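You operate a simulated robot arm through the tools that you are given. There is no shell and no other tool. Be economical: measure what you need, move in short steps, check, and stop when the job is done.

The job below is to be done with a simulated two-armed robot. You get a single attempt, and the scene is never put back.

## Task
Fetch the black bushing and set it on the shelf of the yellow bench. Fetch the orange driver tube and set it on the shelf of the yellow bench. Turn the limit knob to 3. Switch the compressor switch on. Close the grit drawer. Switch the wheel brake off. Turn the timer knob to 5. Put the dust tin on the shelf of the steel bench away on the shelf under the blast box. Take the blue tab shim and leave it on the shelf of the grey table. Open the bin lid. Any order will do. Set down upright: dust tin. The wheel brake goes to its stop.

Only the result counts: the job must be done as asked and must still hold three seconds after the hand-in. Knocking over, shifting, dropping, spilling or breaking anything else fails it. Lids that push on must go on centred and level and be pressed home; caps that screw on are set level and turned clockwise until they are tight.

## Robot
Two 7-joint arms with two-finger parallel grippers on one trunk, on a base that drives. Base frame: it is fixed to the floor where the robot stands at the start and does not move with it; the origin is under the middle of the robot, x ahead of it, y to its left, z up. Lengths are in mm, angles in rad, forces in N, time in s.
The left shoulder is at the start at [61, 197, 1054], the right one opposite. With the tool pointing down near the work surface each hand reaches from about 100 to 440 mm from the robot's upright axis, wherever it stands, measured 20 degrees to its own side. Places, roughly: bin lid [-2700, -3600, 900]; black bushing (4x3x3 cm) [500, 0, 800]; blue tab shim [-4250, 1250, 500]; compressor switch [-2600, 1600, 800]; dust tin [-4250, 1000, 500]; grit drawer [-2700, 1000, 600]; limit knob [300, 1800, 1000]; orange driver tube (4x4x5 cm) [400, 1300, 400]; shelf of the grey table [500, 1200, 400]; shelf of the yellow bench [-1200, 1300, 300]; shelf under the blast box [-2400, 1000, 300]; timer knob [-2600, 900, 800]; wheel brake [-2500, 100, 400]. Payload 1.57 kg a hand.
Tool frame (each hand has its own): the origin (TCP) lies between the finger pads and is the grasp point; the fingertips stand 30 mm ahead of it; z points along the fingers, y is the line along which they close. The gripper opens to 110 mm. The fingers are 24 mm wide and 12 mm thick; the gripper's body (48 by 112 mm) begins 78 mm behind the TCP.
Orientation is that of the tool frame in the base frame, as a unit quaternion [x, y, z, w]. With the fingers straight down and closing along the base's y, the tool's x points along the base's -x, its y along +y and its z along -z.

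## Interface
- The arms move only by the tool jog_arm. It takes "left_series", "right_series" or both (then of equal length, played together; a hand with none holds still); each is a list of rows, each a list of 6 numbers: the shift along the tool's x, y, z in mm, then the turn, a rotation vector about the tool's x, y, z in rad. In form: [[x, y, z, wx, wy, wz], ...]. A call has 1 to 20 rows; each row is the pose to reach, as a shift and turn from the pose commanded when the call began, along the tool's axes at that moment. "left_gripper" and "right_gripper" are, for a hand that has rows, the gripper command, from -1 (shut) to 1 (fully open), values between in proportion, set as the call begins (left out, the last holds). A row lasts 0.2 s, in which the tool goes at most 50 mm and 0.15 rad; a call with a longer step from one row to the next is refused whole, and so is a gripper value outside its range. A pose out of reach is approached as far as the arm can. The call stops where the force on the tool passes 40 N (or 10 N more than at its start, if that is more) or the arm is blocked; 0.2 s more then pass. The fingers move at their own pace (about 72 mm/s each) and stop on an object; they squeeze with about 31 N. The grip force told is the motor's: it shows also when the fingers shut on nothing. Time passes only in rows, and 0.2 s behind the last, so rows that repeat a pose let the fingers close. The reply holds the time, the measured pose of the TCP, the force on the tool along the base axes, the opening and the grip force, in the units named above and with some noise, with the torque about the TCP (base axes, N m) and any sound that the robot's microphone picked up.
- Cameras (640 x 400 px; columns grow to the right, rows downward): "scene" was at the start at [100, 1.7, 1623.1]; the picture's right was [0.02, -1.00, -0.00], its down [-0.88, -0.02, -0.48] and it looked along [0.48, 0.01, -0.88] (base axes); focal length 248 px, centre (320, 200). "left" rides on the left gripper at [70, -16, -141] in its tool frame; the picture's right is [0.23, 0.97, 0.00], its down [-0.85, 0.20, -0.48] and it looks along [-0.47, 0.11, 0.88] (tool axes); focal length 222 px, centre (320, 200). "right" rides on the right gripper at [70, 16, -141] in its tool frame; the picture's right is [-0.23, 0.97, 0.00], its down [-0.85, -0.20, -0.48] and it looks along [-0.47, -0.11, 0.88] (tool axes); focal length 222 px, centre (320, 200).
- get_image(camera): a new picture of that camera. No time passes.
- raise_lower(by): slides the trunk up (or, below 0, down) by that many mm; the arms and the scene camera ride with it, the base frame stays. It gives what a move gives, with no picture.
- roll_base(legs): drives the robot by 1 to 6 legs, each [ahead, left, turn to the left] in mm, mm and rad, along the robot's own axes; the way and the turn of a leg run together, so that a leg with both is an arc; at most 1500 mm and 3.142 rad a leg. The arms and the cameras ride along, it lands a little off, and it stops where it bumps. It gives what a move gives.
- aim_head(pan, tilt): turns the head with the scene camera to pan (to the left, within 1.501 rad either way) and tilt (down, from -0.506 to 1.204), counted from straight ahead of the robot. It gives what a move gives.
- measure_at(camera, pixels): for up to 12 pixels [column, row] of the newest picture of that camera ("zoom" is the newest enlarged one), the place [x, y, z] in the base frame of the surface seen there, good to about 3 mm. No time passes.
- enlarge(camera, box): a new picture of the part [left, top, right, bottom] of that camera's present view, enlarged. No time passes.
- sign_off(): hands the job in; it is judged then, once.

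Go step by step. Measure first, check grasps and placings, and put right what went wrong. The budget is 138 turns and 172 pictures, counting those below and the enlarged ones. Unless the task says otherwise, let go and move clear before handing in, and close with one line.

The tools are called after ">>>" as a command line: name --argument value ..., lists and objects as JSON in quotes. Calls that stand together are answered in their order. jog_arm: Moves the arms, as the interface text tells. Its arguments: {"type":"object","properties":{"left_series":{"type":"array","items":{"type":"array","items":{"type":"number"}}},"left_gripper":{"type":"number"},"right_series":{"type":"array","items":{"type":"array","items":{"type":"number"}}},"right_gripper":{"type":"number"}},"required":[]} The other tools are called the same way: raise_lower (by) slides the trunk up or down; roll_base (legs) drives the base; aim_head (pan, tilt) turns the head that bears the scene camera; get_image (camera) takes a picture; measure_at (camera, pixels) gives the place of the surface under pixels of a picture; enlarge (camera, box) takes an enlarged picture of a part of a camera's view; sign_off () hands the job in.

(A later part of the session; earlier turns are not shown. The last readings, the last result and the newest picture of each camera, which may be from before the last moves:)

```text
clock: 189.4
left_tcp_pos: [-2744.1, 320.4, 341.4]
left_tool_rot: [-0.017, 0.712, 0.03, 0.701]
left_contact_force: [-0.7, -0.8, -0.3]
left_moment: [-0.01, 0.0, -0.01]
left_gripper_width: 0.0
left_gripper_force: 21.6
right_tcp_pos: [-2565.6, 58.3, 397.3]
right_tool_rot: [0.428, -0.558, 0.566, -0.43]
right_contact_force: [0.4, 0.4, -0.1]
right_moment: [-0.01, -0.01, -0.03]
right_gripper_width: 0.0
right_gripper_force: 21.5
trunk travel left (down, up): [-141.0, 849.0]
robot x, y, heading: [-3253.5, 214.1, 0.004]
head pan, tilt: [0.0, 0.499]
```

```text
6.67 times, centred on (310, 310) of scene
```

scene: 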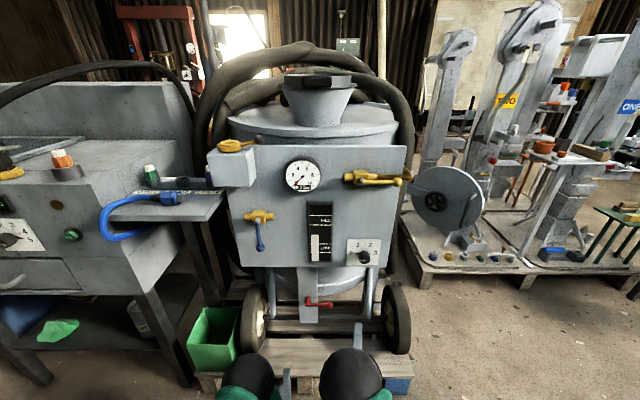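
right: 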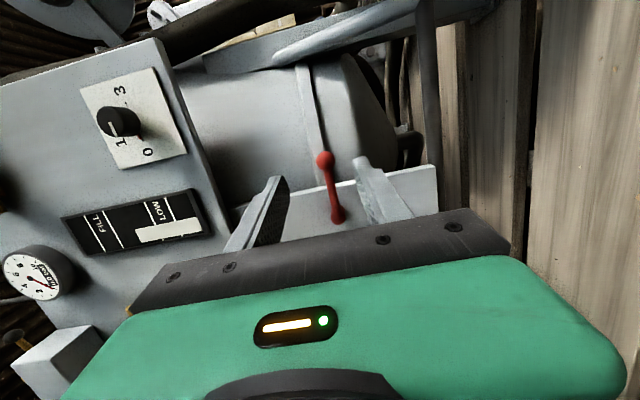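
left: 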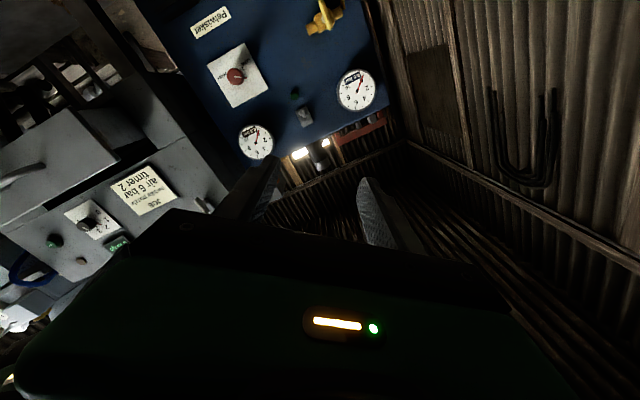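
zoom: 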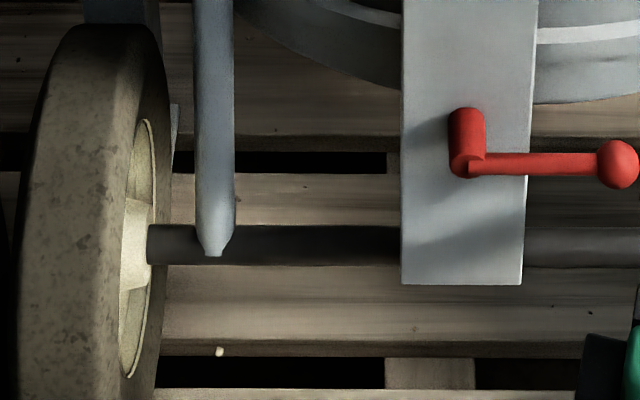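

The fist is low and 50 mm too far right. I'll shift the base left 55 mm so it sits under the lever.

>>> roll_base --legs '[[0, 55, 0]]'

>>> enlarge --camera "scene" --box '[260, 270, 360, 350]'

```text
clock: 190.3
left_tcp_pos: [-2745.3, 372.9, 343.6]
left_tool_rot: [-0.017, 0.712, 0.03, 0.702]
left_contact_force: [-0.1, 1.3, -0.4]
left_moment: [0.0, 0.0, 0.03]
left_gripper_width: 0.1
left_gripper_force: 21.4
right_tcp_pos: [-2566.0, 110.1, 398.8]
right_tool_rot: [0.427, -0.558, 0.566, -0.431]
right_contact_force: [0.2, 1.1, 0.7]
right_moment: [0.01, 0.02, -0.01]
right_gripper_width: 0.3
right_gripper_force: 21.7
trunk travel left (down, up): [-141.0, 849.0]
robot x, y, heading: [-3254.2, 270.1, 0.009]
head pan, tilt: [0.0, 0.499]
```

```text
5.00 times, centred on (310, 310) of scene
```

zoom: 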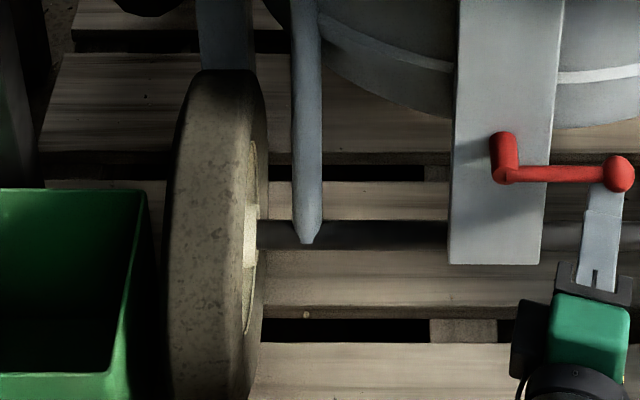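

Fist is right below the lever ball. Push up along the arc and watch.

>>> jog_arm --right_series '[[0, -10, 0, 0, 0, 0], [0, -25, 0, 0, 0, 0], [-2, -40, -0.5, 0, 0, 0], [-5, -55, -1.3, 0, 0, 0]]'

>>> enlarge --camera "scene" --box '[260, 270, 360, 350]'

```text
clock: 191.3
left_tcp_pos: [-2744.4, 374.7, 343.2]
left_tool_rot: [-0.018, 0.712, 0.03, 0.702]
left_contact_force: [0.3, 0.1, 0.0]
left_moment: [-0.01, -0.02, 0.05]
left_gripper_width: 0.0
left_gripper_force: 21.6
right_tcp_pos: [-2566.8, 117.7, 456.1]
right_tool_rot: [0.428, -0.557, 0.568, -0.429]
right_contact_force: [-0.2, -0.6, 0.5]
right_moment: [0.02, -0.02, 0.03]
right_gripper_width: 0.0
right_gripper_force: 21.2
trunk travel left (down, up): [-141.0, 849.0]
robot x, y, heading: [-3254.1, 269.5, 0.007]
head pan, tilt: [0.0, 0.499]
```

```text
5.00 times, centred on (310, 310) of scene
```

zoom: 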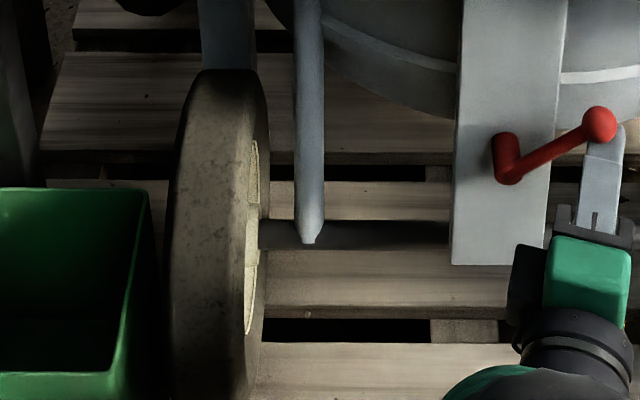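

It swings up freely. Continue along the arc until it stops.

>>> jog_arm --right_series '[[-8, -18, -2, 0, 0, 0], [-16.4, -33, -4.5, 0, 0, 0], [-25, -40, -6.6, 0, 0, 0], [-32, -45, -8.7, 0, 0, 0], [-41, -50, -11.2, 0, 0, 0], [-50, -53, -13.7, 0, 0, 0], [-60, -55, -16.3, 0, 0, 0], [-68, -56, -18.5, 0, 0, 0], [-78, -56, -21, 0, 0, 0], [-88, -56, -23.8, 0, 0, 0]]'

>>> enlarge --camera "scene" --box '[260, 270, 360, 350]'

```text
clock: 192.1
left_tcp_pos: [-2746.8, 374.7, 346.7]
left_tool_rot: [-0.018, 0.71, 0.03, 0.703]
left_contact_force: [-1.1, 0.1, 0.5]
left_moment: [0.0, -0.01, 0.0]
left_gripper_width: 0.0
left_gripper_force: 21.5
right_tcp_pos: [-2571.2, 134.8, 490.1]
right_tool_rot: [0.432, -0.561, 0.567, -0.421]
right_contact_force: [-0.4, -1.3, 1.8]
right_moment: [0.05, 0.0, -0.05]
right_gripper_width: 0.0
right_gripper_force: 21.6
trunk travel left (down, up): [-141.0, 849.0]
robot x, y, heading: [-3258.0, 267.7, 0.003]
head pan, tilt: [0.0, 0.499]
stopped in row 3 (right hand): the force on the tool passed its limit at 43 N (the readings are from after the stop); the commanded pose is now the measured one
```

```text
5.00 times, centred on (310, 310) of scene
```

zoom: 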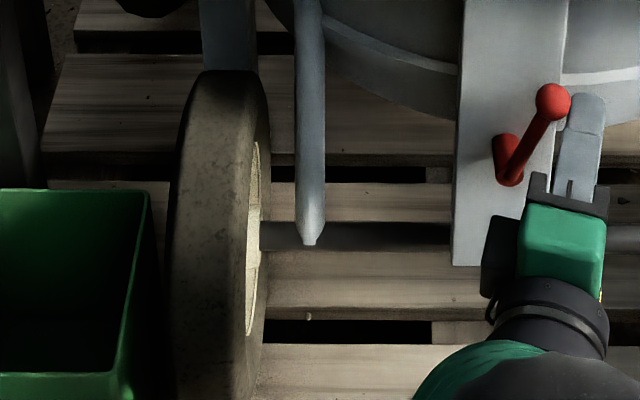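

Lever at about 68°, stopped at 43 N. I'll push sideways to check that this is the true stop.

>>> jog_arm --right_series '[[-5, -2, -1, 0, 0, 0], [-10, -4, -2.5, 0, 0, 0], [-15, -6, -4, 0, 0, 0], [-20, -8, -5, 0, 0, 0], [-25, -10, -6.5, 0, 0, 0], [-30, -11, -8, 0, 0, 0], [-36, -12, -9.5, 0, 0, 0]]'

>>> enlarge --camera "scene" --box '[260, 270, 360, 350]'

```text
clock: 193.7
left_tcp_pos: [-2746.1, 375.8, 344.0]
left_tool_rot: [-0.019, 0.711, 0.031, 0.703]
left_contact_force: [-0.2, 0.0, -0.4]
left_moment: [-0.01, 0.03, 0.04]
left_gripper_width: 0.1
left_gripper_force: 20.9
right_tcp_pos: [-2567.4, 155.8, 494.2]
right_tool_rot: [0.427, -0.567, 0.572, -0.411]
right_contact_force: [-0.3, -0.4, -0.9]
right_moment: [-0.02, -0.04, 0.0]
right_gripper_width: 0.2
right_gripper_force: 21.4
trunk travel left (down, up): [-141.0, 849.0]
robot x, y, heading: [-3255.1, 271.1, 0.01]
head pan, tilt: [0.0, 0.499]
```

```text
5.00 times, centred on (310, 310) of scene
```

zoom: 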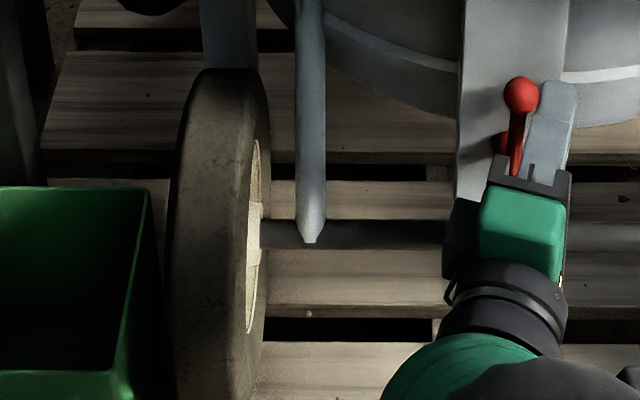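

It moved on, now near vertical. Keep pushing sideways until force builds.

>>> jog_arm --right_series '[[-6, 0, -1.5, 0, 0, 0], [-12, 0, -3, 0, 0, 0], [-18, 0, -5, 0, 0, 0], [-24, 0, -6.5, 0, 0, 0], [-30, 0, -8, 0, 0, 0], [-36, 1, -10, 0, 0, 0], [-42, 2, -12, 0, 0, 0], [-48, 3, -13, 0, 0, 0]]'

>>> enlarge --camera "scene" --box '[260, 270, 360, 350]'

```text
clock: 194.9
left_tcp_pos: [-2747.8, 375.7, 347.4]
left_tool_rot: [-0.018, 0.71, 0.029, 0.703]
left_contact_force: [0.7, -0.6, 0.1]
left_moment: [-0.02, 0.03, -0.03]
left_gripper_width: 0.0
left_gripper_force: 21.2
right_tcp_pos: [-2562.7, 151.6, 498.4]
right_tool_rot: [0.41, -0.579, 0.583, -0.396]
right_contact_force: [-0.2, 0.4, 0.4]
right_moment: [-0.01, -0.01, -0.04]
right_gripper_width: 0.0
right_gripper_force: 21.5
trunk travel left (down, up): [-141.0, 849.0]
robot x, y, heading: [-3254.8, 269.3, 0.008]
head pan, tilt: [0.0, 0.499]
stopped in row 6 (right hand): the force on the tool passed its limit at 41 N (the readings are from after the stop); the commanded pose is now the measured one
```

```text
5.00 times, centred on (310, 310) of scene
```

zoom: 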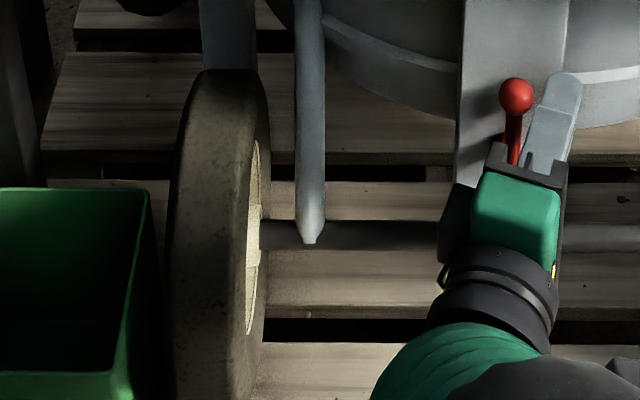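

Lever looks vertical (90°). One gentle confirming push.

>>> jog_arm --right_series '[[-5, 0, -2, 0, 0, 0], [-10, 0, -4, 0, 0, 0], [-15, 0, -6, 0, 0, 0], [-20, 0, -8, 0, 0, 0], [-26, 0, -10, 0, 0, 0]]'

>>> enlarge --camera "scene" --box '[280, 275, 350, 320]'

```text
clock: 196.3
left_tcp_pos: [-2747.1, 373.9, 345.5]
left_tool_rot: [-0.019, 0.71, 0.03, 0.704]
left_contact_force: [0.7, -0.2, -1.4]
left_moment: [0.0, 0.02, 0.01]
left_gripper_width: 0.1
left_gripper_force: 21.4
right_tcp_pos: [-2558.9, 147.6, 504.9]
right_tool_rot: [0.389, -0.591, 0.593, -0.385]
right_contact_force: [0.3, 0.4, 0.2]
right_moment: [0.01, -0.01, -0.06]
right_gripper_width: 0.0
right_gripper_force: 21.3
trunk travel left (down, up): [-141.0, 849.0]
robot x, y, heading: [-3256.0, 272.4, 0.008]
head pan, tilt: [0.0, 0.499]
stopped in row 5 (right hand): the arm was blocked; the commanded pose is now the measured one
```

```text
8.89 times, centred on (315, 298) of scene
```

zoom: 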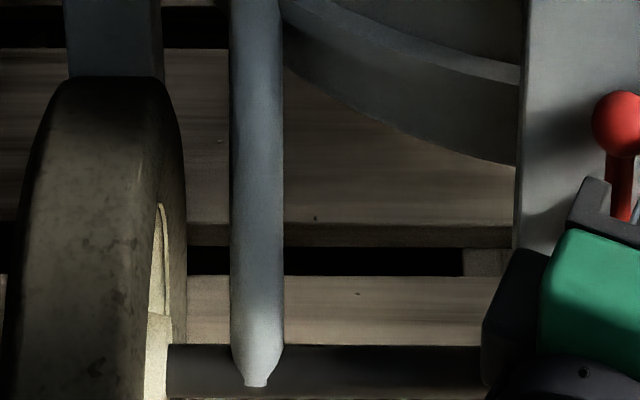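

The arm itself was blocked, so that's inconclusive. I'll let the base nudge left 20 mm and see whether the lever moves past vertical.

>>> roll_base --legs '[[0, 20, 0]]'

>>> enlarge --camera "scene" --box '[300, 270, 380, 330]'

```text
clock: 197.3
left_tcp_pos: [-2748.0, 392.8, 347.2]
left_tool_rot: [-0.019, 0.708, 0.026, 0.706]
left_contact_force: [-0.5, 0.1, -0.1]
left_moment: [-0.02, 0.0, -0.01]
left_gripper_width: 0.0
left_gripper_force: 21.1
right_tcp_pos: [-2561.4, 151.5, 504.6]
right_tool_rot: [0.382, -0.592, 0.601, -0.376]
right_contact_force: [-0.3, 0.6, -0.1]
right_moment: [-0.02, 0.01, -0.04]
right_gripper_width: 0.0
right_gripper_force: 20.9
trunk travel left (down, up): [-141.0, 849.0]
robot x, y, heading: [-3254.4, 294.6, 0.005]
head pan, tilt: [0.0, 0.499]
stopped in leg 1: the force on the tool passed its limit at 48 N (the readings are from after the stop); the commanded pose is now the measured one
```

```text
6.67 times, centred on (340, 300) of scene
```

zoom: 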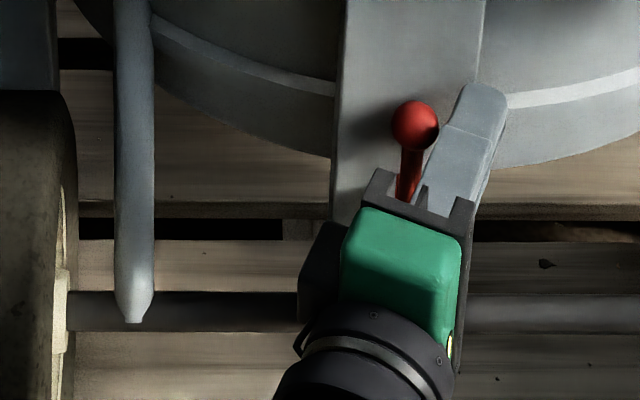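

Tool force hit 48 N with the lever vertical and unmoving: it is at its stop. I'll clear away right, then back.

>>> roll_base --legs '[[0, -40, 0], [-300, 0, 0]]'

>>> enlarge --camera "scene" --box '[240, 180, 400, 300]'

```text
clock: 199.8
left_tcp_pos: [-3047.2, 352.2, 347.9]
left_tool_rot: [-0.019, 0.708, 0.028, 0.705]
left_contact_force: [0.2, 0.7, 0.1]
left_moment: [0.0, 0.01, 0.01]
left_gripper_width: 0.0
left_gripper_force: 21.5
right_tcp_pos: [-2859.9, 112.8, 505.9]
right_tool_rot: [0.383, -0.592, 0.6, -0.378]
right_contact_force: [0.1, -0.2, 0.1]
right_moment: [-0.03, 0.0, -0.01]
right_gripper_width: 0.0
right_gripper_force: 21.7
trunk travel left (down, up): [-141.0, 849.0]
robot x, y, heading: [-3553.6, 244.0, 0.005]
head pan, tilt: [0.0, 0.499]
```

```text
3.33 times, centred on (320, 240) of scene
```

zoom: 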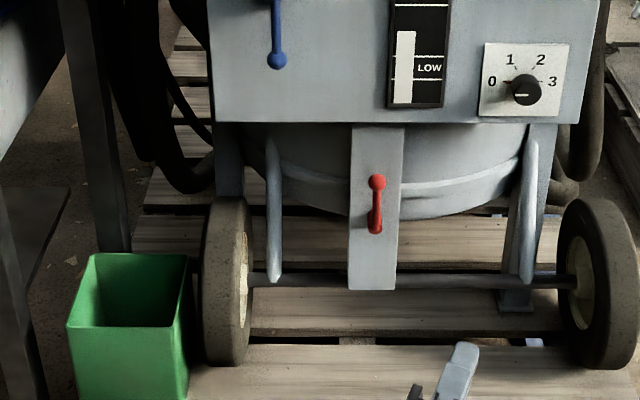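

Wheel brake stands upright at its stop. Next the bin lid far to the right; raise the trunk and look that way.

>>> raise_lower --by 400

>>> aim_head --pan -1.4 --tilt 0.4

>>> get_image --camera "scene"

```text
clock: 203.6
left_tcp_pos: [-3047.8, 350.4, 749.5]
left_tool_rot: [-0.021, 0.707, 0.029, 0.706]
left_contact_force: [0.3, -0.8, 0.8]
left_moment: [0.0, -0.03, 0.0]
left_gripper_width: 0.0
left_gripper_force: 21.6
right_tcp_pos: [-2859.8, 113.0, 907.7]
right_tool_rot: [0.381, -0.593, 0.601, -0.377]
right_contact_force: [0.1, -0.4, -0.3]
right_moment: [-0.03, -0.02, -0.02]
right_gripper_width: 0.1
right_gripper_force: 21.3
trunk travel left (down, up): [-541.0, 449.0]
robot x, y, heading: [-3553.9, 249.2, 0.008]
head pan, tilt: [0.0, 0.499]
```

```text
clock: 205.1
left_tcp_pos: [-3047.3, 352.5, 749.5]
left_tool_rot: [-0.02, 0.707, 0.028, 0.706]
left_contact_force: [-0.8, 0.1, 0.4]
left_moment: [-0.03, -0.01, -0.03]
left_gripper_width: 0.0
left_gripper_force: 20.8
right_tcp_pos: [-2859.9, 112.8, 908.6]
right_tool_rot: [0.381, -0.592, 0.6, -0.378]
right_contact_force: [0.0, -0.2, 0.3]
right_moment: [0.0, 0.0, -0.03]
right_gripper_width: 0.2
right_gripper_force: 21.0
trunk travel left (down, up): [-541.0, 449.0]
robot x, y, heading: [-3553.3, 246.3, 0.005]
head pan, tilt: [-1.4, 0.4]
```

```text
84 pictures are left
```

scene: 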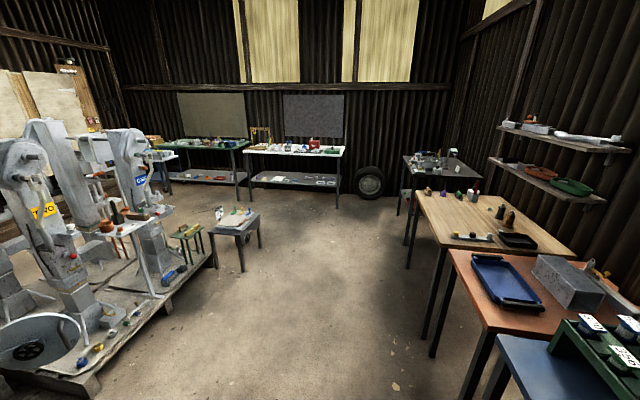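

The far wall benches are at about (290,150); the lid must be there. Zoom and measure.

>>> enlarge --camera "scene" --box '[230, 115, 360, 200]'

>>> measure_at --camera "scene" --pixels '[[290, 152], [315, 144], [262, 135], [340, 155], [247, 153], [260, 240], [245, 215], [415, 200], [370, 180], [300, 250], [180, 290]]'

```text
4.71 times, centred on (295, 158) of scene
```

zoom: 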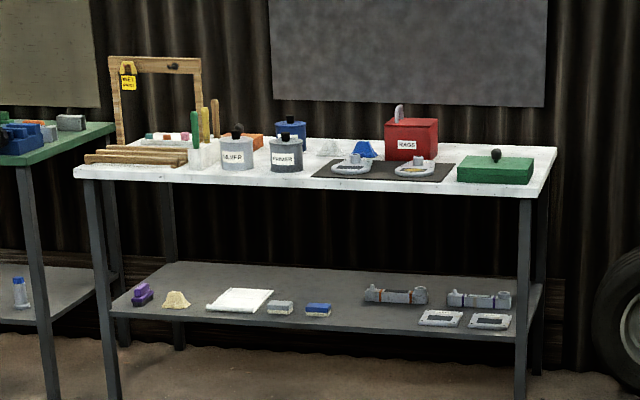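

```text
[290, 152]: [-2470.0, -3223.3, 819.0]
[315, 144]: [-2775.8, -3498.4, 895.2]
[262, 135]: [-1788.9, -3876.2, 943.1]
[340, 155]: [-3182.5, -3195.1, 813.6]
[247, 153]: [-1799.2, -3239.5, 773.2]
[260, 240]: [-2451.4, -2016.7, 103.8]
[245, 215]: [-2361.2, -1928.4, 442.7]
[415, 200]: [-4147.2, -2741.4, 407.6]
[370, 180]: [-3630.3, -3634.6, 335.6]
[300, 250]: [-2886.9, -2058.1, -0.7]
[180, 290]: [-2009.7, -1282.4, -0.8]
```

The red "RAGS" bin is on the white bench at (−2776,−3500,895). I'll turn right and drive there, straightening the right hand on the way.

>>> jog_arm --right_series '[[0, 0, -5, 0, 0, 0.14], [0, 0, -10, 0, 0, 0.28], [0, 0, -15, 0, 0, 0.42], [0, 0, -20, 0, 0, 0.56], [0, 0, -25, 0, 0, 0.7], [0, 0, -30, 0, 0, 0.84], [0, 0, -30, 0, 0, 0.98], [0, 0, -30, 0, 0, 1.12], [0, 0, -30, 0, 0, 1.26], [0, 0, -30, 0, 0, 1.4], [0, 0, -30, 0, 0, 1.54], [0, 0, -30, 0, 0, 1.54]]' --right_gripper 0

>>> jog_arm --right_series '[[0, 0, 0, -0.14, 0, 0], [0, 0, 0, -0.28, 0, 0], [0, 0, 0, -0.42, 0, 0], [0, 0, 0, -0.42, 0, 0]]'

>>> roll_base --legs '[[0, 0, -1.575], [1500, 0, 0], [1150, 0, 0], [0, 650, 0]]'

>>> aim_head --pan 0 --tilt 0.5

>>> get_image --camera "scene"

```text
clock: 207.7
left_tcp_pos: [-3046.8, 351.2, 749.0]
left_tool_rot: [-0.02, 0.707, 0.028, 0.706]
left_contact_force: [0.1, -0.5, -0.5]
left_moment: [0.01, 0.01, -0.01]
left_gripper_width: 0.0
left_gripper_force: 21.4
right_tcp_pos: [-2886.4, 124.6, 906.9]
right_tool_rot: [0.139, 0.691, -0.167, 0.689]
right_contact_force: [0.1, -0.6, 0.1]
right_moment: [0.01, 0.0, -0.02]
right_gripper_width: 55.1
right_gripper_force: 0.1
trunk travel left (down, up): [-541.0, 449.0]
robot x, y, heading: [-3555.3, 245.2, 0.008]
head pan, tilt: [-1.4, 0.4]
```

```text
clock: 208.7
left_tcp_pos: [-3047.2, 351.0, 748.8]
left_tool_rot: [-0.021, 0.707, 0.029, 0.706]
left_contact_force: [0.0, -0.3, 0.0]
left_moment: [0.02, 0.04, 0.01]
left_gripper_width: 0.0
left_gripper_force: 21.3
right_tcp_pos: [-2888.0, 138.7, 908.3]
right_tool_rot: [-0.006, 0.712, -0.025, 0.702]
right_contact_force: [0.1, 0.2, -0.1]
right_moment: [0.01, 0.01, -0.02]
right_gripper_width: 55.1
right_gripper_force: 0.1
right hand out of reach, approached as far as the arm can: row 3, 4
trunk travel left (down, up): [-541.0, 449.0]
robot x, y, heading: [-3553.5, 247.1, 0.004]
head pan, tilt: [-1.4, 0.4]
```

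```text
clock: 228.7
left_tcp_pos: [-2796.5, -2906.9, 749.5]
left_tool_rot: [0.487, 0.513, -0.479, 0.52]
left_contact_force: [0.2, -0.6, -0.1]
left_moment: [-0.02, 0.0, 0.01]
left_gripper_width: 0.1
left_gripper_force: 21.4
right_tcp_pos: [-3011.1, -3066.2, 907.2]
right_tool_rot: [-0.5, -0.507, 0.514, -0.479]
right_contact_force: [-0.7, 0.1, 0.5]
right_moment: [0.03, 0.02, 0.0]
right_gripper_width: 54.9
right_gripper_force: 0.0
trunk travel left (down, up): [-541.0, 449.0]
robot x, y, heading: [-2899.5, -2399.8, -1.568]
head pan, tilt: [-1.4, 0.4]
```

```text
clock: 230.2
left_tcp_pos: [-2795.5, -2906.3, 750.1]
left_tool_rot: [0.487, 0.513, -0.48, 0.519]
left_contact_force: [-0.5, -0.3, 0.2]
left_moment: [-0.02, -0.02, -0.01]
left_gripper_width: 0.0
left_gripper_force: 21.6
right_tcp_pos: [-3009.3, -3064.6, 908.3]
right_tool_rot: [-0.499, -0.507, 0.515, -0.479]
right_contact_force: [-0.4, 0.8, -0.3]
right_moment: [-0.03, -0.02, -0.02]
right_gripper_width: 55.0
right_gripper_force: 0.3
trunk travel left (down, up): [-541.0, 449.0]
robot x, y, heading: [-2897.9, -2402.6, -1.566]
head pan, tilt: [0.0, 0.499]
```

```text
82 pictures are left
```

scene: 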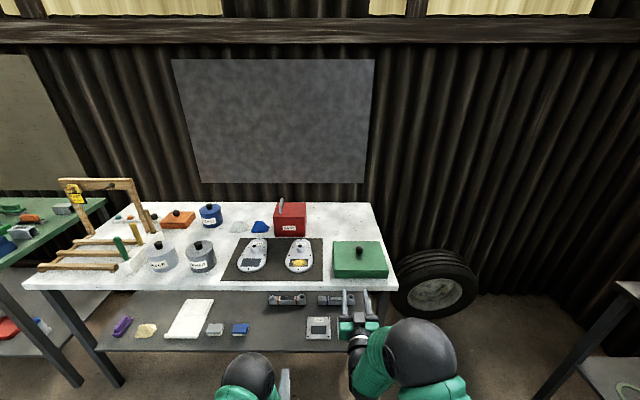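

The RAGS bin sits at the back of the bench (291,218). Zoom and measure its lid and handle.

>>> enlarge --camera "scene" --box '[262, 188, 318, 244]'

>>> measure_at --camera "zoom" --pixels '[[230, 80], [232, 130], [238, 155], [300, 120], [400, 120], [300, 160], [400, 160], [210, 160], [400, 200], [300, 300], [400, 330], [250, 320]]'

```text
7.14 times, centred on (290, 216) of scene
```

zoom: 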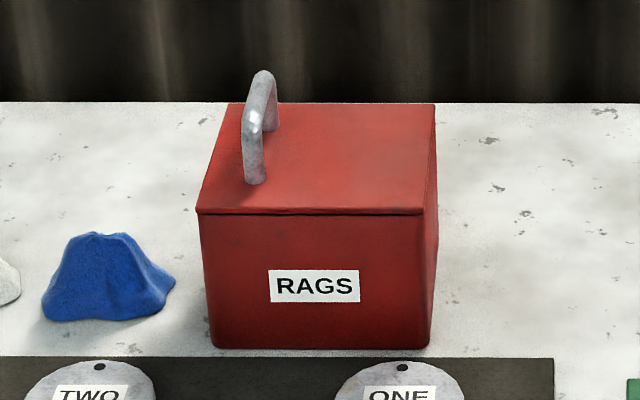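

```text
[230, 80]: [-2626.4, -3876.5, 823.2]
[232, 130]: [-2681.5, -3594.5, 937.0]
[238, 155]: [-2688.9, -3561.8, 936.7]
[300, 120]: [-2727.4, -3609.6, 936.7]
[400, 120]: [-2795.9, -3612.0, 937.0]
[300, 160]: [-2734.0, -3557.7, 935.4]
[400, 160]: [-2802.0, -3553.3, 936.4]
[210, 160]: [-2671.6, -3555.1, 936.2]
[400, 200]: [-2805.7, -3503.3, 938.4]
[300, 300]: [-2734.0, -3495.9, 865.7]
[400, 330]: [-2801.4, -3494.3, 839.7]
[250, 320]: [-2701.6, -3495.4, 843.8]
```

The bin's handle is a U bar along its left edge (x≈−2690), so the lid hinges on the right side. I'll measure the handle precisely and the bench/shelf fronts.

>>> measure_at --camera "zoom" --pixels '[[262, 76], [259, 85], [256, 95], [254, 115], [254, 140], [256, 170], [270, 100], [270, 125], [425, 105], [430, 205]]'

>>> measure_at --camera "scene" --pixels '[[200, 285], [200, 350], [300, 348], [330, 287], [360, 250], [360, 275], [300, 240]]'

>>> enlarge --camera "scene" --box '[274, 194, 294, 210]'

```text
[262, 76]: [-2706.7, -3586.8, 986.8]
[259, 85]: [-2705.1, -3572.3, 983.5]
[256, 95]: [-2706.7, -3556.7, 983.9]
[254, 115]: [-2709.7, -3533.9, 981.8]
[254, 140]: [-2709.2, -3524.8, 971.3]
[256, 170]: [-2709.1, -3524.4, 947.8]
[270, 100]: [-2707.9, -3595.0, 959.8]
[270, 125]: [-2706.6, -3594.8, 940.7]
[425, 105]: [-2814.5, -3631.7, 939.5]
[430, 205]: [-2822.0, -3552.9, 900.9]
```

```text
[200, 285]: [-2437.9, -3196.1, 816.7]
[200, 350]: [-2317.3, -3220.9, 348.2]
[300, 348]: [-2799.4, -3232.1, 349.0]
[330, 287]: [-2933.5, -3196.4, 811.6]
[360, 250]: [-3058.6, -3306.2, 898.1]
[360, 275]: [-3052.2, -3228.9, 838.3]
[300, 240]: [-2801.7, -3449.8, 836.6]
```

```text
16.00 times, centred on (284, 202) of scene
```

zoom: 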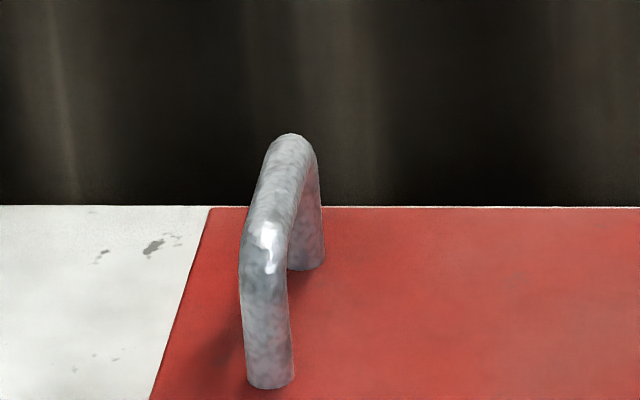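

Handle bar: x≈−2709, y −3525…−3605, top z 985; lid top 937; hinge near x −2822. I'll pull the right hand back, raise the left, and drive up to the bench.

>>> jog_arm --left_series '[[-33, 0, 0, 0.03, 0, 0], [-66, 0, 0, 0.067, 0, 0], [-100, 0, 0, 0.067, 0, 0], [-100, 0, 0, 0.067, 0, 0], [-100, 0, 0, 0.067, 0, 0]]' --left_gripper 0 --right_series '[[0, -15, -40, 0, 0, 0], [0, -30, -80, 0, 0, 0], [0, -45, -120, 0, 0, 0], [0, -60, -150, 0, 0, 0], [0, -60, -150, 0, 0, 0]]'

>>> raise_lower --by 100

>>> roll_base --legs '[[0, 50, -0.005], [425, 0, 0]]'

>>> get_image --camera "scene"

```text
clock: 231.4
left_tcp_pos: [-2799.7, -2906.6, 850.6]
left_tool_rot: [0.503, 0.498, -0.495, 0.504]
left_contact_force: [0.0, -0.4, -0.2]
left_moment: [0.01, 0.03, -0.01]
left_gripper_width: 55.0
left_gripper_force: 0.1
left hand out of reach, approached as far as the arm can: row 1, 2
right_tcp_pos: [-3034.9, -2907.7, 920.5]
right_tool_rot: [-0.5, -0.506, 0.517, -0.477]
right_contact_force: [0.3, 0.6, 0.8]
right_moment: [0.03, 0.01, 0.01]
right_gripper_width: 55.2
right_gripper_force: 0.1
right hand out of reach, approached as far as the arm can: row 1, 2, 3, 4, 5
trunk travel left (down, up): [-541.0, 449.0]
robot x, y, heading: [-2898.6, -2402.1, -1.57]
head pan, tilt: [0.0, 0.499]
```

```text
clock: 232.8
left_tcp_pos: [-2799.8, -2908.2, 951.0]
left_tool_rot: [0.503, 0.498, -0.494, 0.505]
left_contact_force: [0.3, 0.5, -0.1]
left_moment: [0.0, 0.03, -0.06]
left_gripper_width: 55.1
left_gripper_force: 0.0
right_tcp_pos: [-3035.3, -2908.9, 1019.5]
right_tool_rot: [-0.501, -0.505, 0.517, -0.476]
right_contact_force: [-0.1, -0.8, 0.6]
right_moment: [0.03, -0.01, 0.0]
right_gripper_width: 54.8
right_gripper_force: 0.0
trunk travel left (down, up): [-641.0, 349.0]
robot x, y, heading: [-2898.8, -2401.2, -1.569]
head pan, tilt: [0.0, 0.499]
```

```text
clock: 235.9
left_tcp_pos: [-2754.7, -3335.3, 952.0]
left_tool_rot: [0.506, 0.495, -0.497, 0.503]
left_contact_force: [0.1, 0.2, 0.8]
left_moment: [-0.04, 0.03, 0.05]
left_gripper_width: 55.0
left_gripper_force: 0.2
right_tcp_pos: [-2992.4, -3335.4, 1019.7]
right_tool_rot: [-0.502, -0.504, 0.517, -0.476]
right_contact_force: [-0.4, -0.1, 0.3]
right_moment: [0.02, 0.01, 0.04]
right_gripper_width: 55.0
right_gripper_force: 0.1
trunk travel left (down, up): [-641.0, 349.0]
robot x, y, heading: [-2851.2, -2827.3, -1.575]
head pan, tilt: [0.0, 0.499]
```

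```text
79 pictures are left
```

scene: 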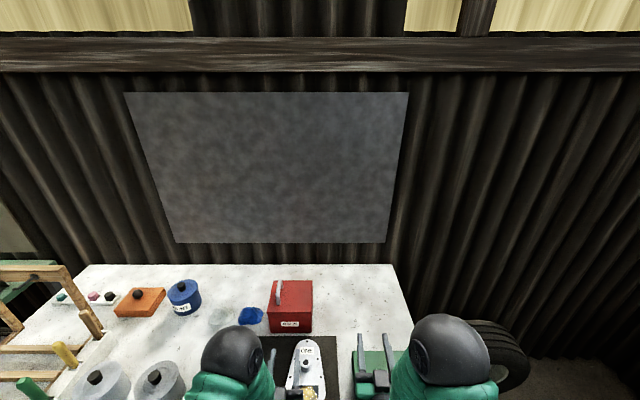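

Left hand level at (−2755,−3335,952). Move to straddle the handle front.

>>> jog_arm --left_series '[[-5, 15, 20, 0, 0, 0], [-10, 30, 45, 0, 0, 0], [-16, 46, 75, 0, 0, 0], [-16, 46, 115, 0, 0, 0], [-16, 46, 150, 0, 0, 0], [-16, 46, 190, 0, 0, 0], [-16, 46, 190, 0, 0, 0]]'

>>> enlarge --camera "scene" --box '[240, 265, 320, 325]'

```text
clock: 237.5
left_tcp_pos: [-2752.5, -3523.8, 971.6]
left_tool_rot: [0.501, 0.502, -0.484, 0.512]
left_contact_force: [-7.4, 7.9, -1.2]
left_moment: [-0.02, 0.0, 0.08]
left_gripper_width: 48.5
left_gripper_force: 0.2
left hand out of reach, approached as far as the arm can: row 1, 2, 3, 4, 5, 6, 7
right_tcp_pos: [-2993.9, -3333.2, 1019.8]
right_tool_rot: [-0.503, -0.503, 0.517, -0.476]
right_contact_force: [-0.9, 0.3, -0.5]
right_moment: [0.01, -0.02, 0.03]
right_gripper_width: 55.1
right_gripper_force: 0.1
trunk travel left (down, up): [-641.0, 349.0]
robot x, y, heading: [-2847.6, -2826.4, -1.576]
head pan, tilt: [0.0, 0.499]
```

```text
6.67 times, centred on (280, 295) of scene
```

zoom: 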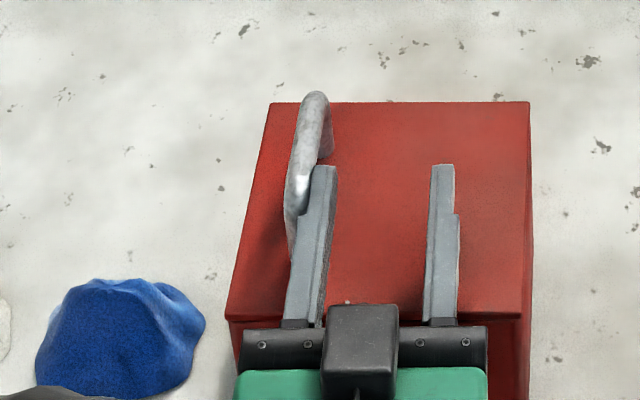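

Lateral reach fell short: the left finger pressed the handle's right side. Retract, shift the base left 45 mm, re-approach.

>>> jog_arm --left_series '[[0, 0, -40, 0, 0, 0], [0, 0, -80, 0, 0, 0], [0, 0, -80, 0, 0, 0]]'

>>> roll_base --legs '[[0, 60, 0]]'

>>> enlarge --camera "scene" --box '[240, 265, 360, 355]'

```text
clock: 238.3
left_tcp_pos: [-2759.4, -3444.6, 972.1]
left_tool_rot: [0.504, 0.498, -0.493, 0.505]
left_contact_force: [-0.4, -0.4, -0.3]
left_moment: [0.01, -0.03, 0.02]
left_gripper_width: 55.2
left_gripper_force: 0.1
left hand out of reach, approached as far as the arm can: row 1, 2, 3
right_tcp_pos: [-2991.2, -3336.2, 1020.2]
right_tool_rot: [-0.503, -0.503, 0.518, -0.475]
right_contact_force: [0.1, 0.0, -0.2]
right_moment: [-0.05, 0.01, 0.02]
right_gripper_width: 55.2
right_gripper_force: 0.1
trunk travel left (down, up): [-641.0, 349.0]
robot x, y, heading: [-2847.4, -2832.0, -1.571]
head pan, tilt: [0.0, 0.499]
```

```text
clock: 239.3
left_tcp_pos: [-2726.3, -3443.3, 976.3]
left_tool_rot: [0.51, 0.49, -0.489, 0.51]
left_contact_force: [-0.6, 0.5, 0.5]
left_moment: [0.04, 0.01, 0.19]
left_gripper_width: 55.3
left_gripper_force: 0.0
right_tcp_pos: [-2959.5, -3334.4, 1016.8]
right_tool_rot: [-0.509, -0.497, 0.514, -0.479]
right_contact_force: [-1.6, 0.5, 0.4]
right_moment: [-0.06, 0.02, 0.19]
right_gripper_width: 55.1
right_gripper_force: 0.1
trunk travel left (down, up): [-641.0, 349.0]
robot x, y, heading: [-2796.6, -2827.8, -1.573]
head pan, tilt: [0.0, 0.499]
```

```text
4.44 times, centred on (300, 310) of scene
```

zoom: 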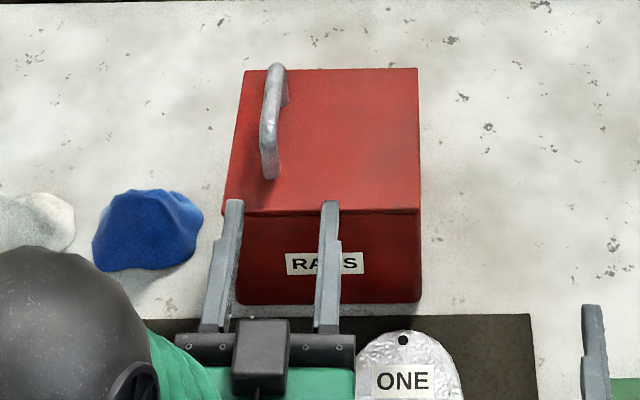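

Now nearly lined up (handle at (270,130) between fingers). Move 17 mm left and forward 82.

>>> jog_arm --left_series '[[2, 9, 10, 0, 0, 0], [5, 17, 20, 0, 0, 0], [7, 17, 50, 0, 0, 0], [7, 17, 84, 0, 0, 0], [7, 17, 84, 0, 0, 0]]'

>>> enlarge --camera "scene" --box '[240, 265, 320, 325]'

```text
clock: 240.5
left_tcp_pos: [-2694.0, -3525.8, 970.0]
left_tool_rot: [0.5, 0.501, -0.492, 0.507]
left_contact_force: [-0.1, -0.3, 0.3]
left_moment: [0.03, 0.0, -0.02]
left_gripper_width: 55.0
left_gripper_force: 0.1
left hand out of reach, approached as far as the arm can: row 2, 3, 4, 5
right_tcp_pos: [-2927.6, -3332.9, 1021.3]
right_tool_rot: [-0.501, -0.504, 0.522, -0.472]
right_contact_force: [0.4, 0.9, 0.6]
right_moment: [0.0, 0.03, -0.03]
right_gripper_width: 54.9
right_gripper_force: 0.0
trunk travel left (down, up): [-641.0, 349.0]
robot x, y, heading: [-2793.7, -2826.9, -1.576]
head pan, tilt: [0.0, 0.499]
```

```text
6.67 times, centred on (280, 295) of scene
```

zoom: 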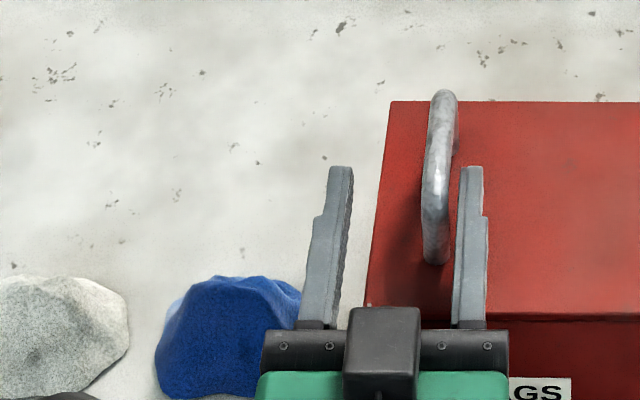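

The handle lies between the fingers, near the right one. Centre 13 mm right and close.

>>> jog_arm --left_series '[[0, -7, 0, 0, 0, 0], [0, -14, 2, 0, 0, 0], [0, -14, 2, 0, 0, 0]]'

>>> jog_arm --left_series '[[0, 0, 0, 0, 0, 0], [0, 0, 0, 0, 0, 0], [0, 0, 0, 0, 0, 0]]' --left_gripper -1

>>> enlarge --camera "scene" --box '[240, 265, 320, 325]'

```text
clock: 241.3
left_tcp_pos: [-2711.4, -3528.0, 969.4]
left_tool_rot: [0.503, 0.497, -0.496, 0.504]
left_contact_force: [0.0, -0.1, -0.6]
left_moment: [0.03, 0.0, -0.04]
left_gripper_width: 54.9
left_gripper_force: 0.1
right_tcp_pos: [-2934.3, -3333.4, 1020.5]
right_tool_rot: [-0.502, -0.503, 0.52, -0.474]
right_contact_force: [0.3, 0.8, -0.9]
right_moment: [0.01, -0.02, -0.04]
right_gripper_width: 55.2
right_gripper_force: 0.1
trunk travel left (down, up): [-641.0, 349.0]
robot x, y, heading: [-2792.7, -2824.5, -1.574]
head pan, tilt: [0.0, 0.499]
```

```text
clock: 242.1
left_tcp_pos: [-2708.3, -3527.1, 972.3]
left_tool_rot: [0.501, 0.498, -0.494, 0.508]
left_contact_force: [27.2, 0.6, 5.2]
left_moment: [-0.52, 0.0, -0.3]
left_gripper_width: 14.2
left_gripper_force: 29.8
right_tcp_pos: [-2934.0, -3333.0, 1021.4]
right_tool_rot: [-0.502, -0.503, 0.521, -0.473]
right_contact_force: [-0.3, 0.0, 1.2]
right_moment: [0.0, 0.02, 0.04]
right_gripper_width: 54.9
right_gripper_force: 0.1
trunk travel left (down, up): [-641.0, 349.0]
robot x, y, heading: [-2796.0, -2826.5, -1.572]
head pan, tilt: [0.0, 0.499]
```

```text
6.67 times, centred on (280, 295) of scene
```

zoom: 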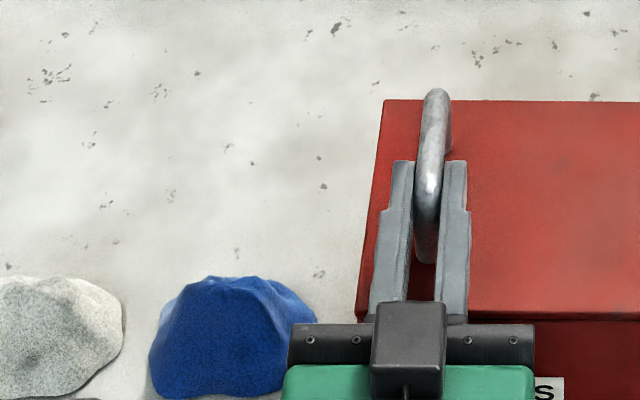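

The handle is gripped (14 mm). I'll lift the right hand out of the way and begin the opening arc, first 30°.

>>> jog_arm --right_series '[[-30, -5, 0, 0, 0, 0], [-60, -10, 0, 0, 0, 0], [-90, -15, 0, 0, 0, 0], [-120, -20, 0, 0, 0, 0]]' --left_series '[[-14.5, -5.7, 0, 0, 0, 0.131], [-28, -13.2, 0, 0, 0, 0.262], [-40.6, -22.4, 0, 0, 0, 0.393], [-51.7, -33.2, 0, 0, 0, 0.524]]'

>>> get_image --camera "scene"

```text
clock: 243.3
left_tcp_pos: [-2745.0, -3526.8, 1026.1]
left_tool_rot: [0.609, 0.348, -0.341, 0.626]
left_contact_force: [17.2, 8.1, 8.5]
left_moment: [0.89, -0.67, 0.08]
left_gripper_width: 14.5
left_gripper_force: 30.6
right_tcp_pos: [-2946.3, -3367.9, 1139.7]
right_tool_rot: [-0.504, -0.501, 0.519, -0.474]
right_contact_force: [0.7, -0.1, 0.3]
right_moment: [-0.01, 0.03, 0.01]
right_gripper_width: 54.9
right_gripper_force: 0.0
right hand out of reach, approached as far as the arm can: row 1, 2, 3, 4
trunk travel left (down, up): [-641.0, 349.0]
robot x, y, heading: [-2791.5, -2828.4, -1.572]
head pan, tilt: [0.0, 0.499]
stopped in row 4 (left hand): the force on the tool passed its limit at 40 N (the readings are from after the stop); the commanded pose is now the measured one
```

```text
74 pictures are left
```

scene: 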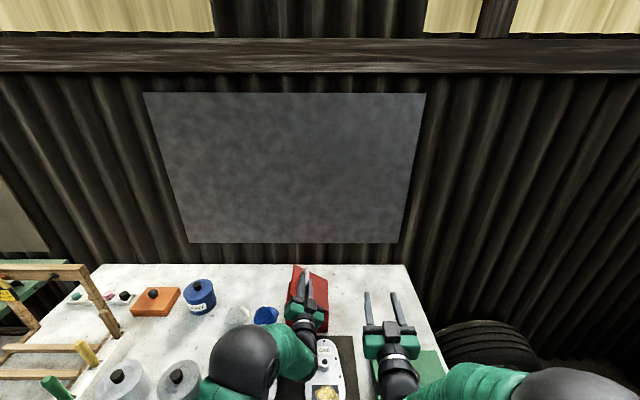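

The lid is up ~31° and force is moderate. Continue the arc with roll, another ~65°.

>>> jog_arm --left_series '[[-14.5, -6.4, 0, 0, 0, 0.131], [-27.9, -14.7, 0, 0, 0, 0.262], [-40.3, -24.6, 0, 0, 0, 0.393], [-51.2, -36.1, 0, 0, 0, 0.524], [-60.5, -48.9, 0, 0, 0, 0.654], [-68, -62.8, 0, 0, 0, 0.785], [-73.7, -77.5, 0, 0, 0, 0.916], [-77.4, -92.9, 0, 0, 0, 1.047], [-79.1, -108.6, 0, 0, 0, 1.178]]'

>>> enlarge --camera "scene" --box '[240, 240, 400, 360]'

```text
clock: 244.9
left_tcp_pos: [-2827.3, -3536.9, 1057.6]
left_tool_rot: [0.702, 0.067, -0.024, 0.709]
left_contact_force: [-3.6, 21.1, -2.6]
left_moment: [-0.08, 0.6, 0.49]
left_gripper_width: 16.2
left_gripper_force: 31.5
right_tcp_pos: [-2951.4, -3365.5, 1140.9]
right_tool_rot: [-0.505, -0.5, 0.519, -0.475]
right_contact_force: [-1.0, -0.6, -0.2]
right_moment: [-0.03, 0.01, -0.01]
right_gripper_width: 54.7
right_gripper_force: 0.0
trunk travel left (down, up): [-641.0, 349.0]
robot x, y, heading: [-2795.3, -2827.7, -1.576]
head pan, tilt: [0.0, 0.499]
stopped in row 8 (left hand): the force on the tool passed its limit at 103 N (the readings are from after the stop); the commanded pose is now the measured one
```

```text
3.33 times, centred on (320, 300) of scene
```

zoom: 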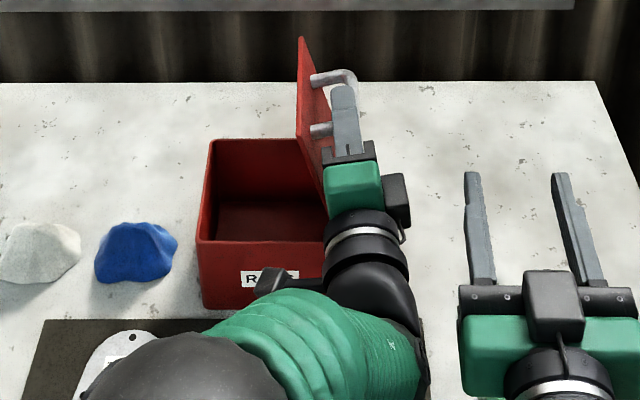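

The lid is standing at ~75–80°, but force peaked. I'll measure lid plane and check the bin hasn't moved.

>>> measure_at --camera "zoom" --pixels '[[302, 45], [300, 90], [303, 135], [318, 160], [320, 170], [327, 200], [210, 142], [200, 245], [260, 290], [310, 100], [320, 120]]'

```text
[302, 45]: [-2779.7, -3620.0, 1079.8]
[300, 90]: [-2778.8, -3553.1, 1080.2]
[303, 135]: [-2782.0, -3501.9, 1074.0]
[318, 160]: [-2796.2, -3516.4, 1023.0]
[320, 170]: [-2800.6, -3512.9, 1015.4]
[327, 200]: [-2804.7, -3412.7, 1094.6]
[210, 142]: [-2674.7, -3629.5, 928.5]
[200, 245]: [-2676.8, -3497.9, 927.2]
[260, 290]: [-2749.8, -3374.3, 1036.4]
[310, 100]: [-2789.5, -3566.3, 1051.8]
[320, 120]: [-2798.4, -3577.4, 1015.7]
```

Lid edge vector gives ≈74° open; the bin hasn't moved. Move the right hand up out of the way and pull the lid further in small steps.

>>> jog_arm --right_series '[[-30, 0, -10, 0, 0, 0], [-60, 0, -20, 0, 0, 0], [-90, 0, -30, 0, 0, 0]]'

>>> jog_arm --left_series '[[-5, -1, 0, 0, 0, 0.03], [-10.7, -2.4, 0, 0, 0, 0.06], [-16, -4, 0, 0, 0, 0.09], [-21, -5.7, 0, 0, 0, 0.12], [-26, -7.7, 0, 0, 0, 0.15], [-31, -9.8, 0, 0, 0, 0.18]]'

>>> enlarge --camera "scene" --box '[240, 240, 400, 360]'

```text
clock: 245.7
left_tcp_pos: [-2823.6, -3538.6, 1057.4]
left_tool_rot: [0.7, 0.066, -0.022, 0.711]
left_contact_force: [-7.0, 12.9, 9.1]
left_moment: [-0.2, 0.69, -0.17]
left_gripper_width: 16.3
left_gripper_force: 32.1
right_tcp_pos: [-2941.4, -3345.7, 1235.4]
right_tool_rot: [-0.505, -0.5, 0.518, -0.475]
right_contact_force: [0.3, 0.0, 0.3]
right_moment: [-0.02, -0.01, 0.02]
right_gripper_width: 55.1
right_gripper_force: 0.1
right hand out of reach, approached as far as the arm can: row 1, 2, 3
trunk travel left (down, up): [-641.0, 349.0]
robot x, y, heading: [-2793.7, -2827.0, -1.575]
head pan, tilt: [0.0, 0.499]
```

```text
clock: 247.3
left_tcp_pos: [-2803.7, -3560.9, 1054.7]
left_tool_rot: [0.703, 0.038, 0.064, 0.708]
left_contact_force: [-5.2, 14.7, -11.5]
left_moment: [-1.59, 0.46, 0.92]
left_gripper_width: 17.8
left_gripper_force: 32.3
right_tcp_pos: [-2938.8, -3347.4, 1231.8]
right_tool_rot: [-0.506, -0.5, 0.519, -0.474]
right_contact_force: [0.4, -0.2, 0.0]
right_moment: [0.01, -0.01, 0.01]
right_gripper_width: 55.1
right_gripper_force: 0.0
trunk travel left (down, up): [-641.0, 349.0]
robot x, y, heading: [-2793.7, -2829.8, -1.575]
head pan, tilt: [0.0, 0.499]
stopped in row 6 (left hand): the arm was blocked; the commanded pose is now the measured one
```

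```text
3.33 times, centred on (320, 300) of scene
```

zoom: 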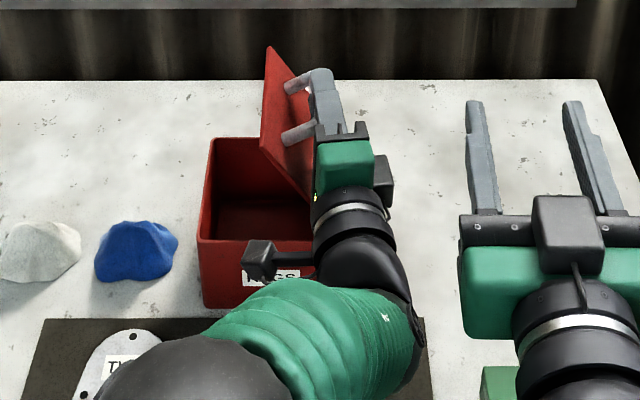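

The wrist is at its limit and the hand drifted back. I'll use the base instead: move right so the hand pulls the lid past vertical.

>>> roll_base --legs '[[0, -40, 0], [0, -35, 0]]'

>>> enlarge --camera "scene" --box '[240, 240, 400, 360]'

```text
clock: 248.7
left_tcp_pos: [-2873.7, -3562.7, 1050.4]
left_tool_rot: [0.703, 0.035, 0.067, 0.708]
left_contact_force: [-0.6, 4.8, -4.1]
left_moment: [0.89, 0.16, -0.1]
left_gripper_width: 13.7
left_gripper_force: 30.0
right_tcp_pos: [-3010.4, -3347.9, 1234.1]
right_tool_rot: [-0.504, -0.502, 0.518, -0.474]
right_contact_force: [-0.2, -0.3, -0.1]
right_moment: [0.0, 0.02, -0.02]
right_gripper_width: 54.9
right_gripper_force: 0.1
trunk travel left (down, up): [-641.0, 349.0]
robot x, y, heading: [-2868.2, -2826.5, -1.572]
head pan, tilt: [0.0, 0.499]
```

```text
3.33 times, centred on (320, 300) of scene
```

zoom: 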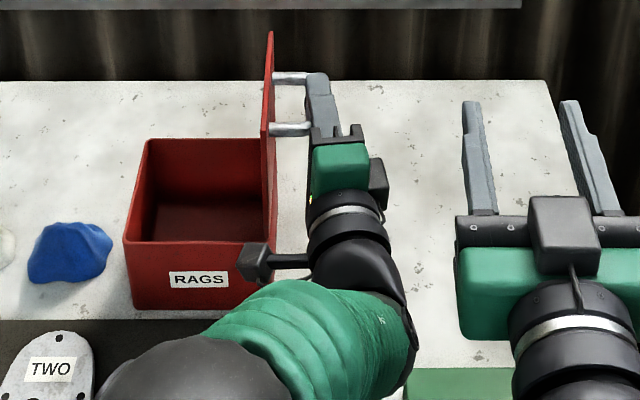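

The lid is about vertical with low force. Continue right 45 mm to open it fully.

>>> roll_base --legs '[[0, -40, 0]]'

>>> enlarge --camera "scene" --box '[200, 240, 360, 360]'

```text
clock: 249.7
left_tcp_pos: [-2879.2, -3557.1, 1049.0]
left_tool_rot: [0.707, 0.049, 0.068, 0.702]
left_contact_force: [0.3, 0.3, -0.3]
left_moment: [-0.06, 0.01, -0.03]
left_gripper_width: 0.0
left_gripper_force: 21.6
right_tcp_pos: [-3024.1, -3342.6, 1238.6]
right_tool_rot: [-0.498, -0.506, 0.524, -0.471]
right_contact_force: [0.5, 0.0, -0.9]
right_moment: [-0.01, -0.01, -0.02]
right_gripper_width: 54.9
right_gripper_force: 0.1
trunk travel left (down, up): [-641.0, 349.0]
robot x, y, heading: [-2904.7, -2828.8, -1.578]
head pan, tilt: [0.0, 0.499]
stopped in leg 1: the force on the tool passed its limit at 58 N (the readings are from after the stop); the commanded pose is now the measured one
```

```text
3.33 times, centred on (280, 300) of scene
```

zoom: 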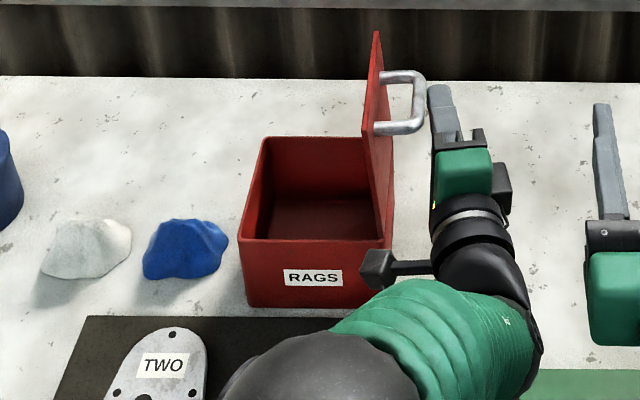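

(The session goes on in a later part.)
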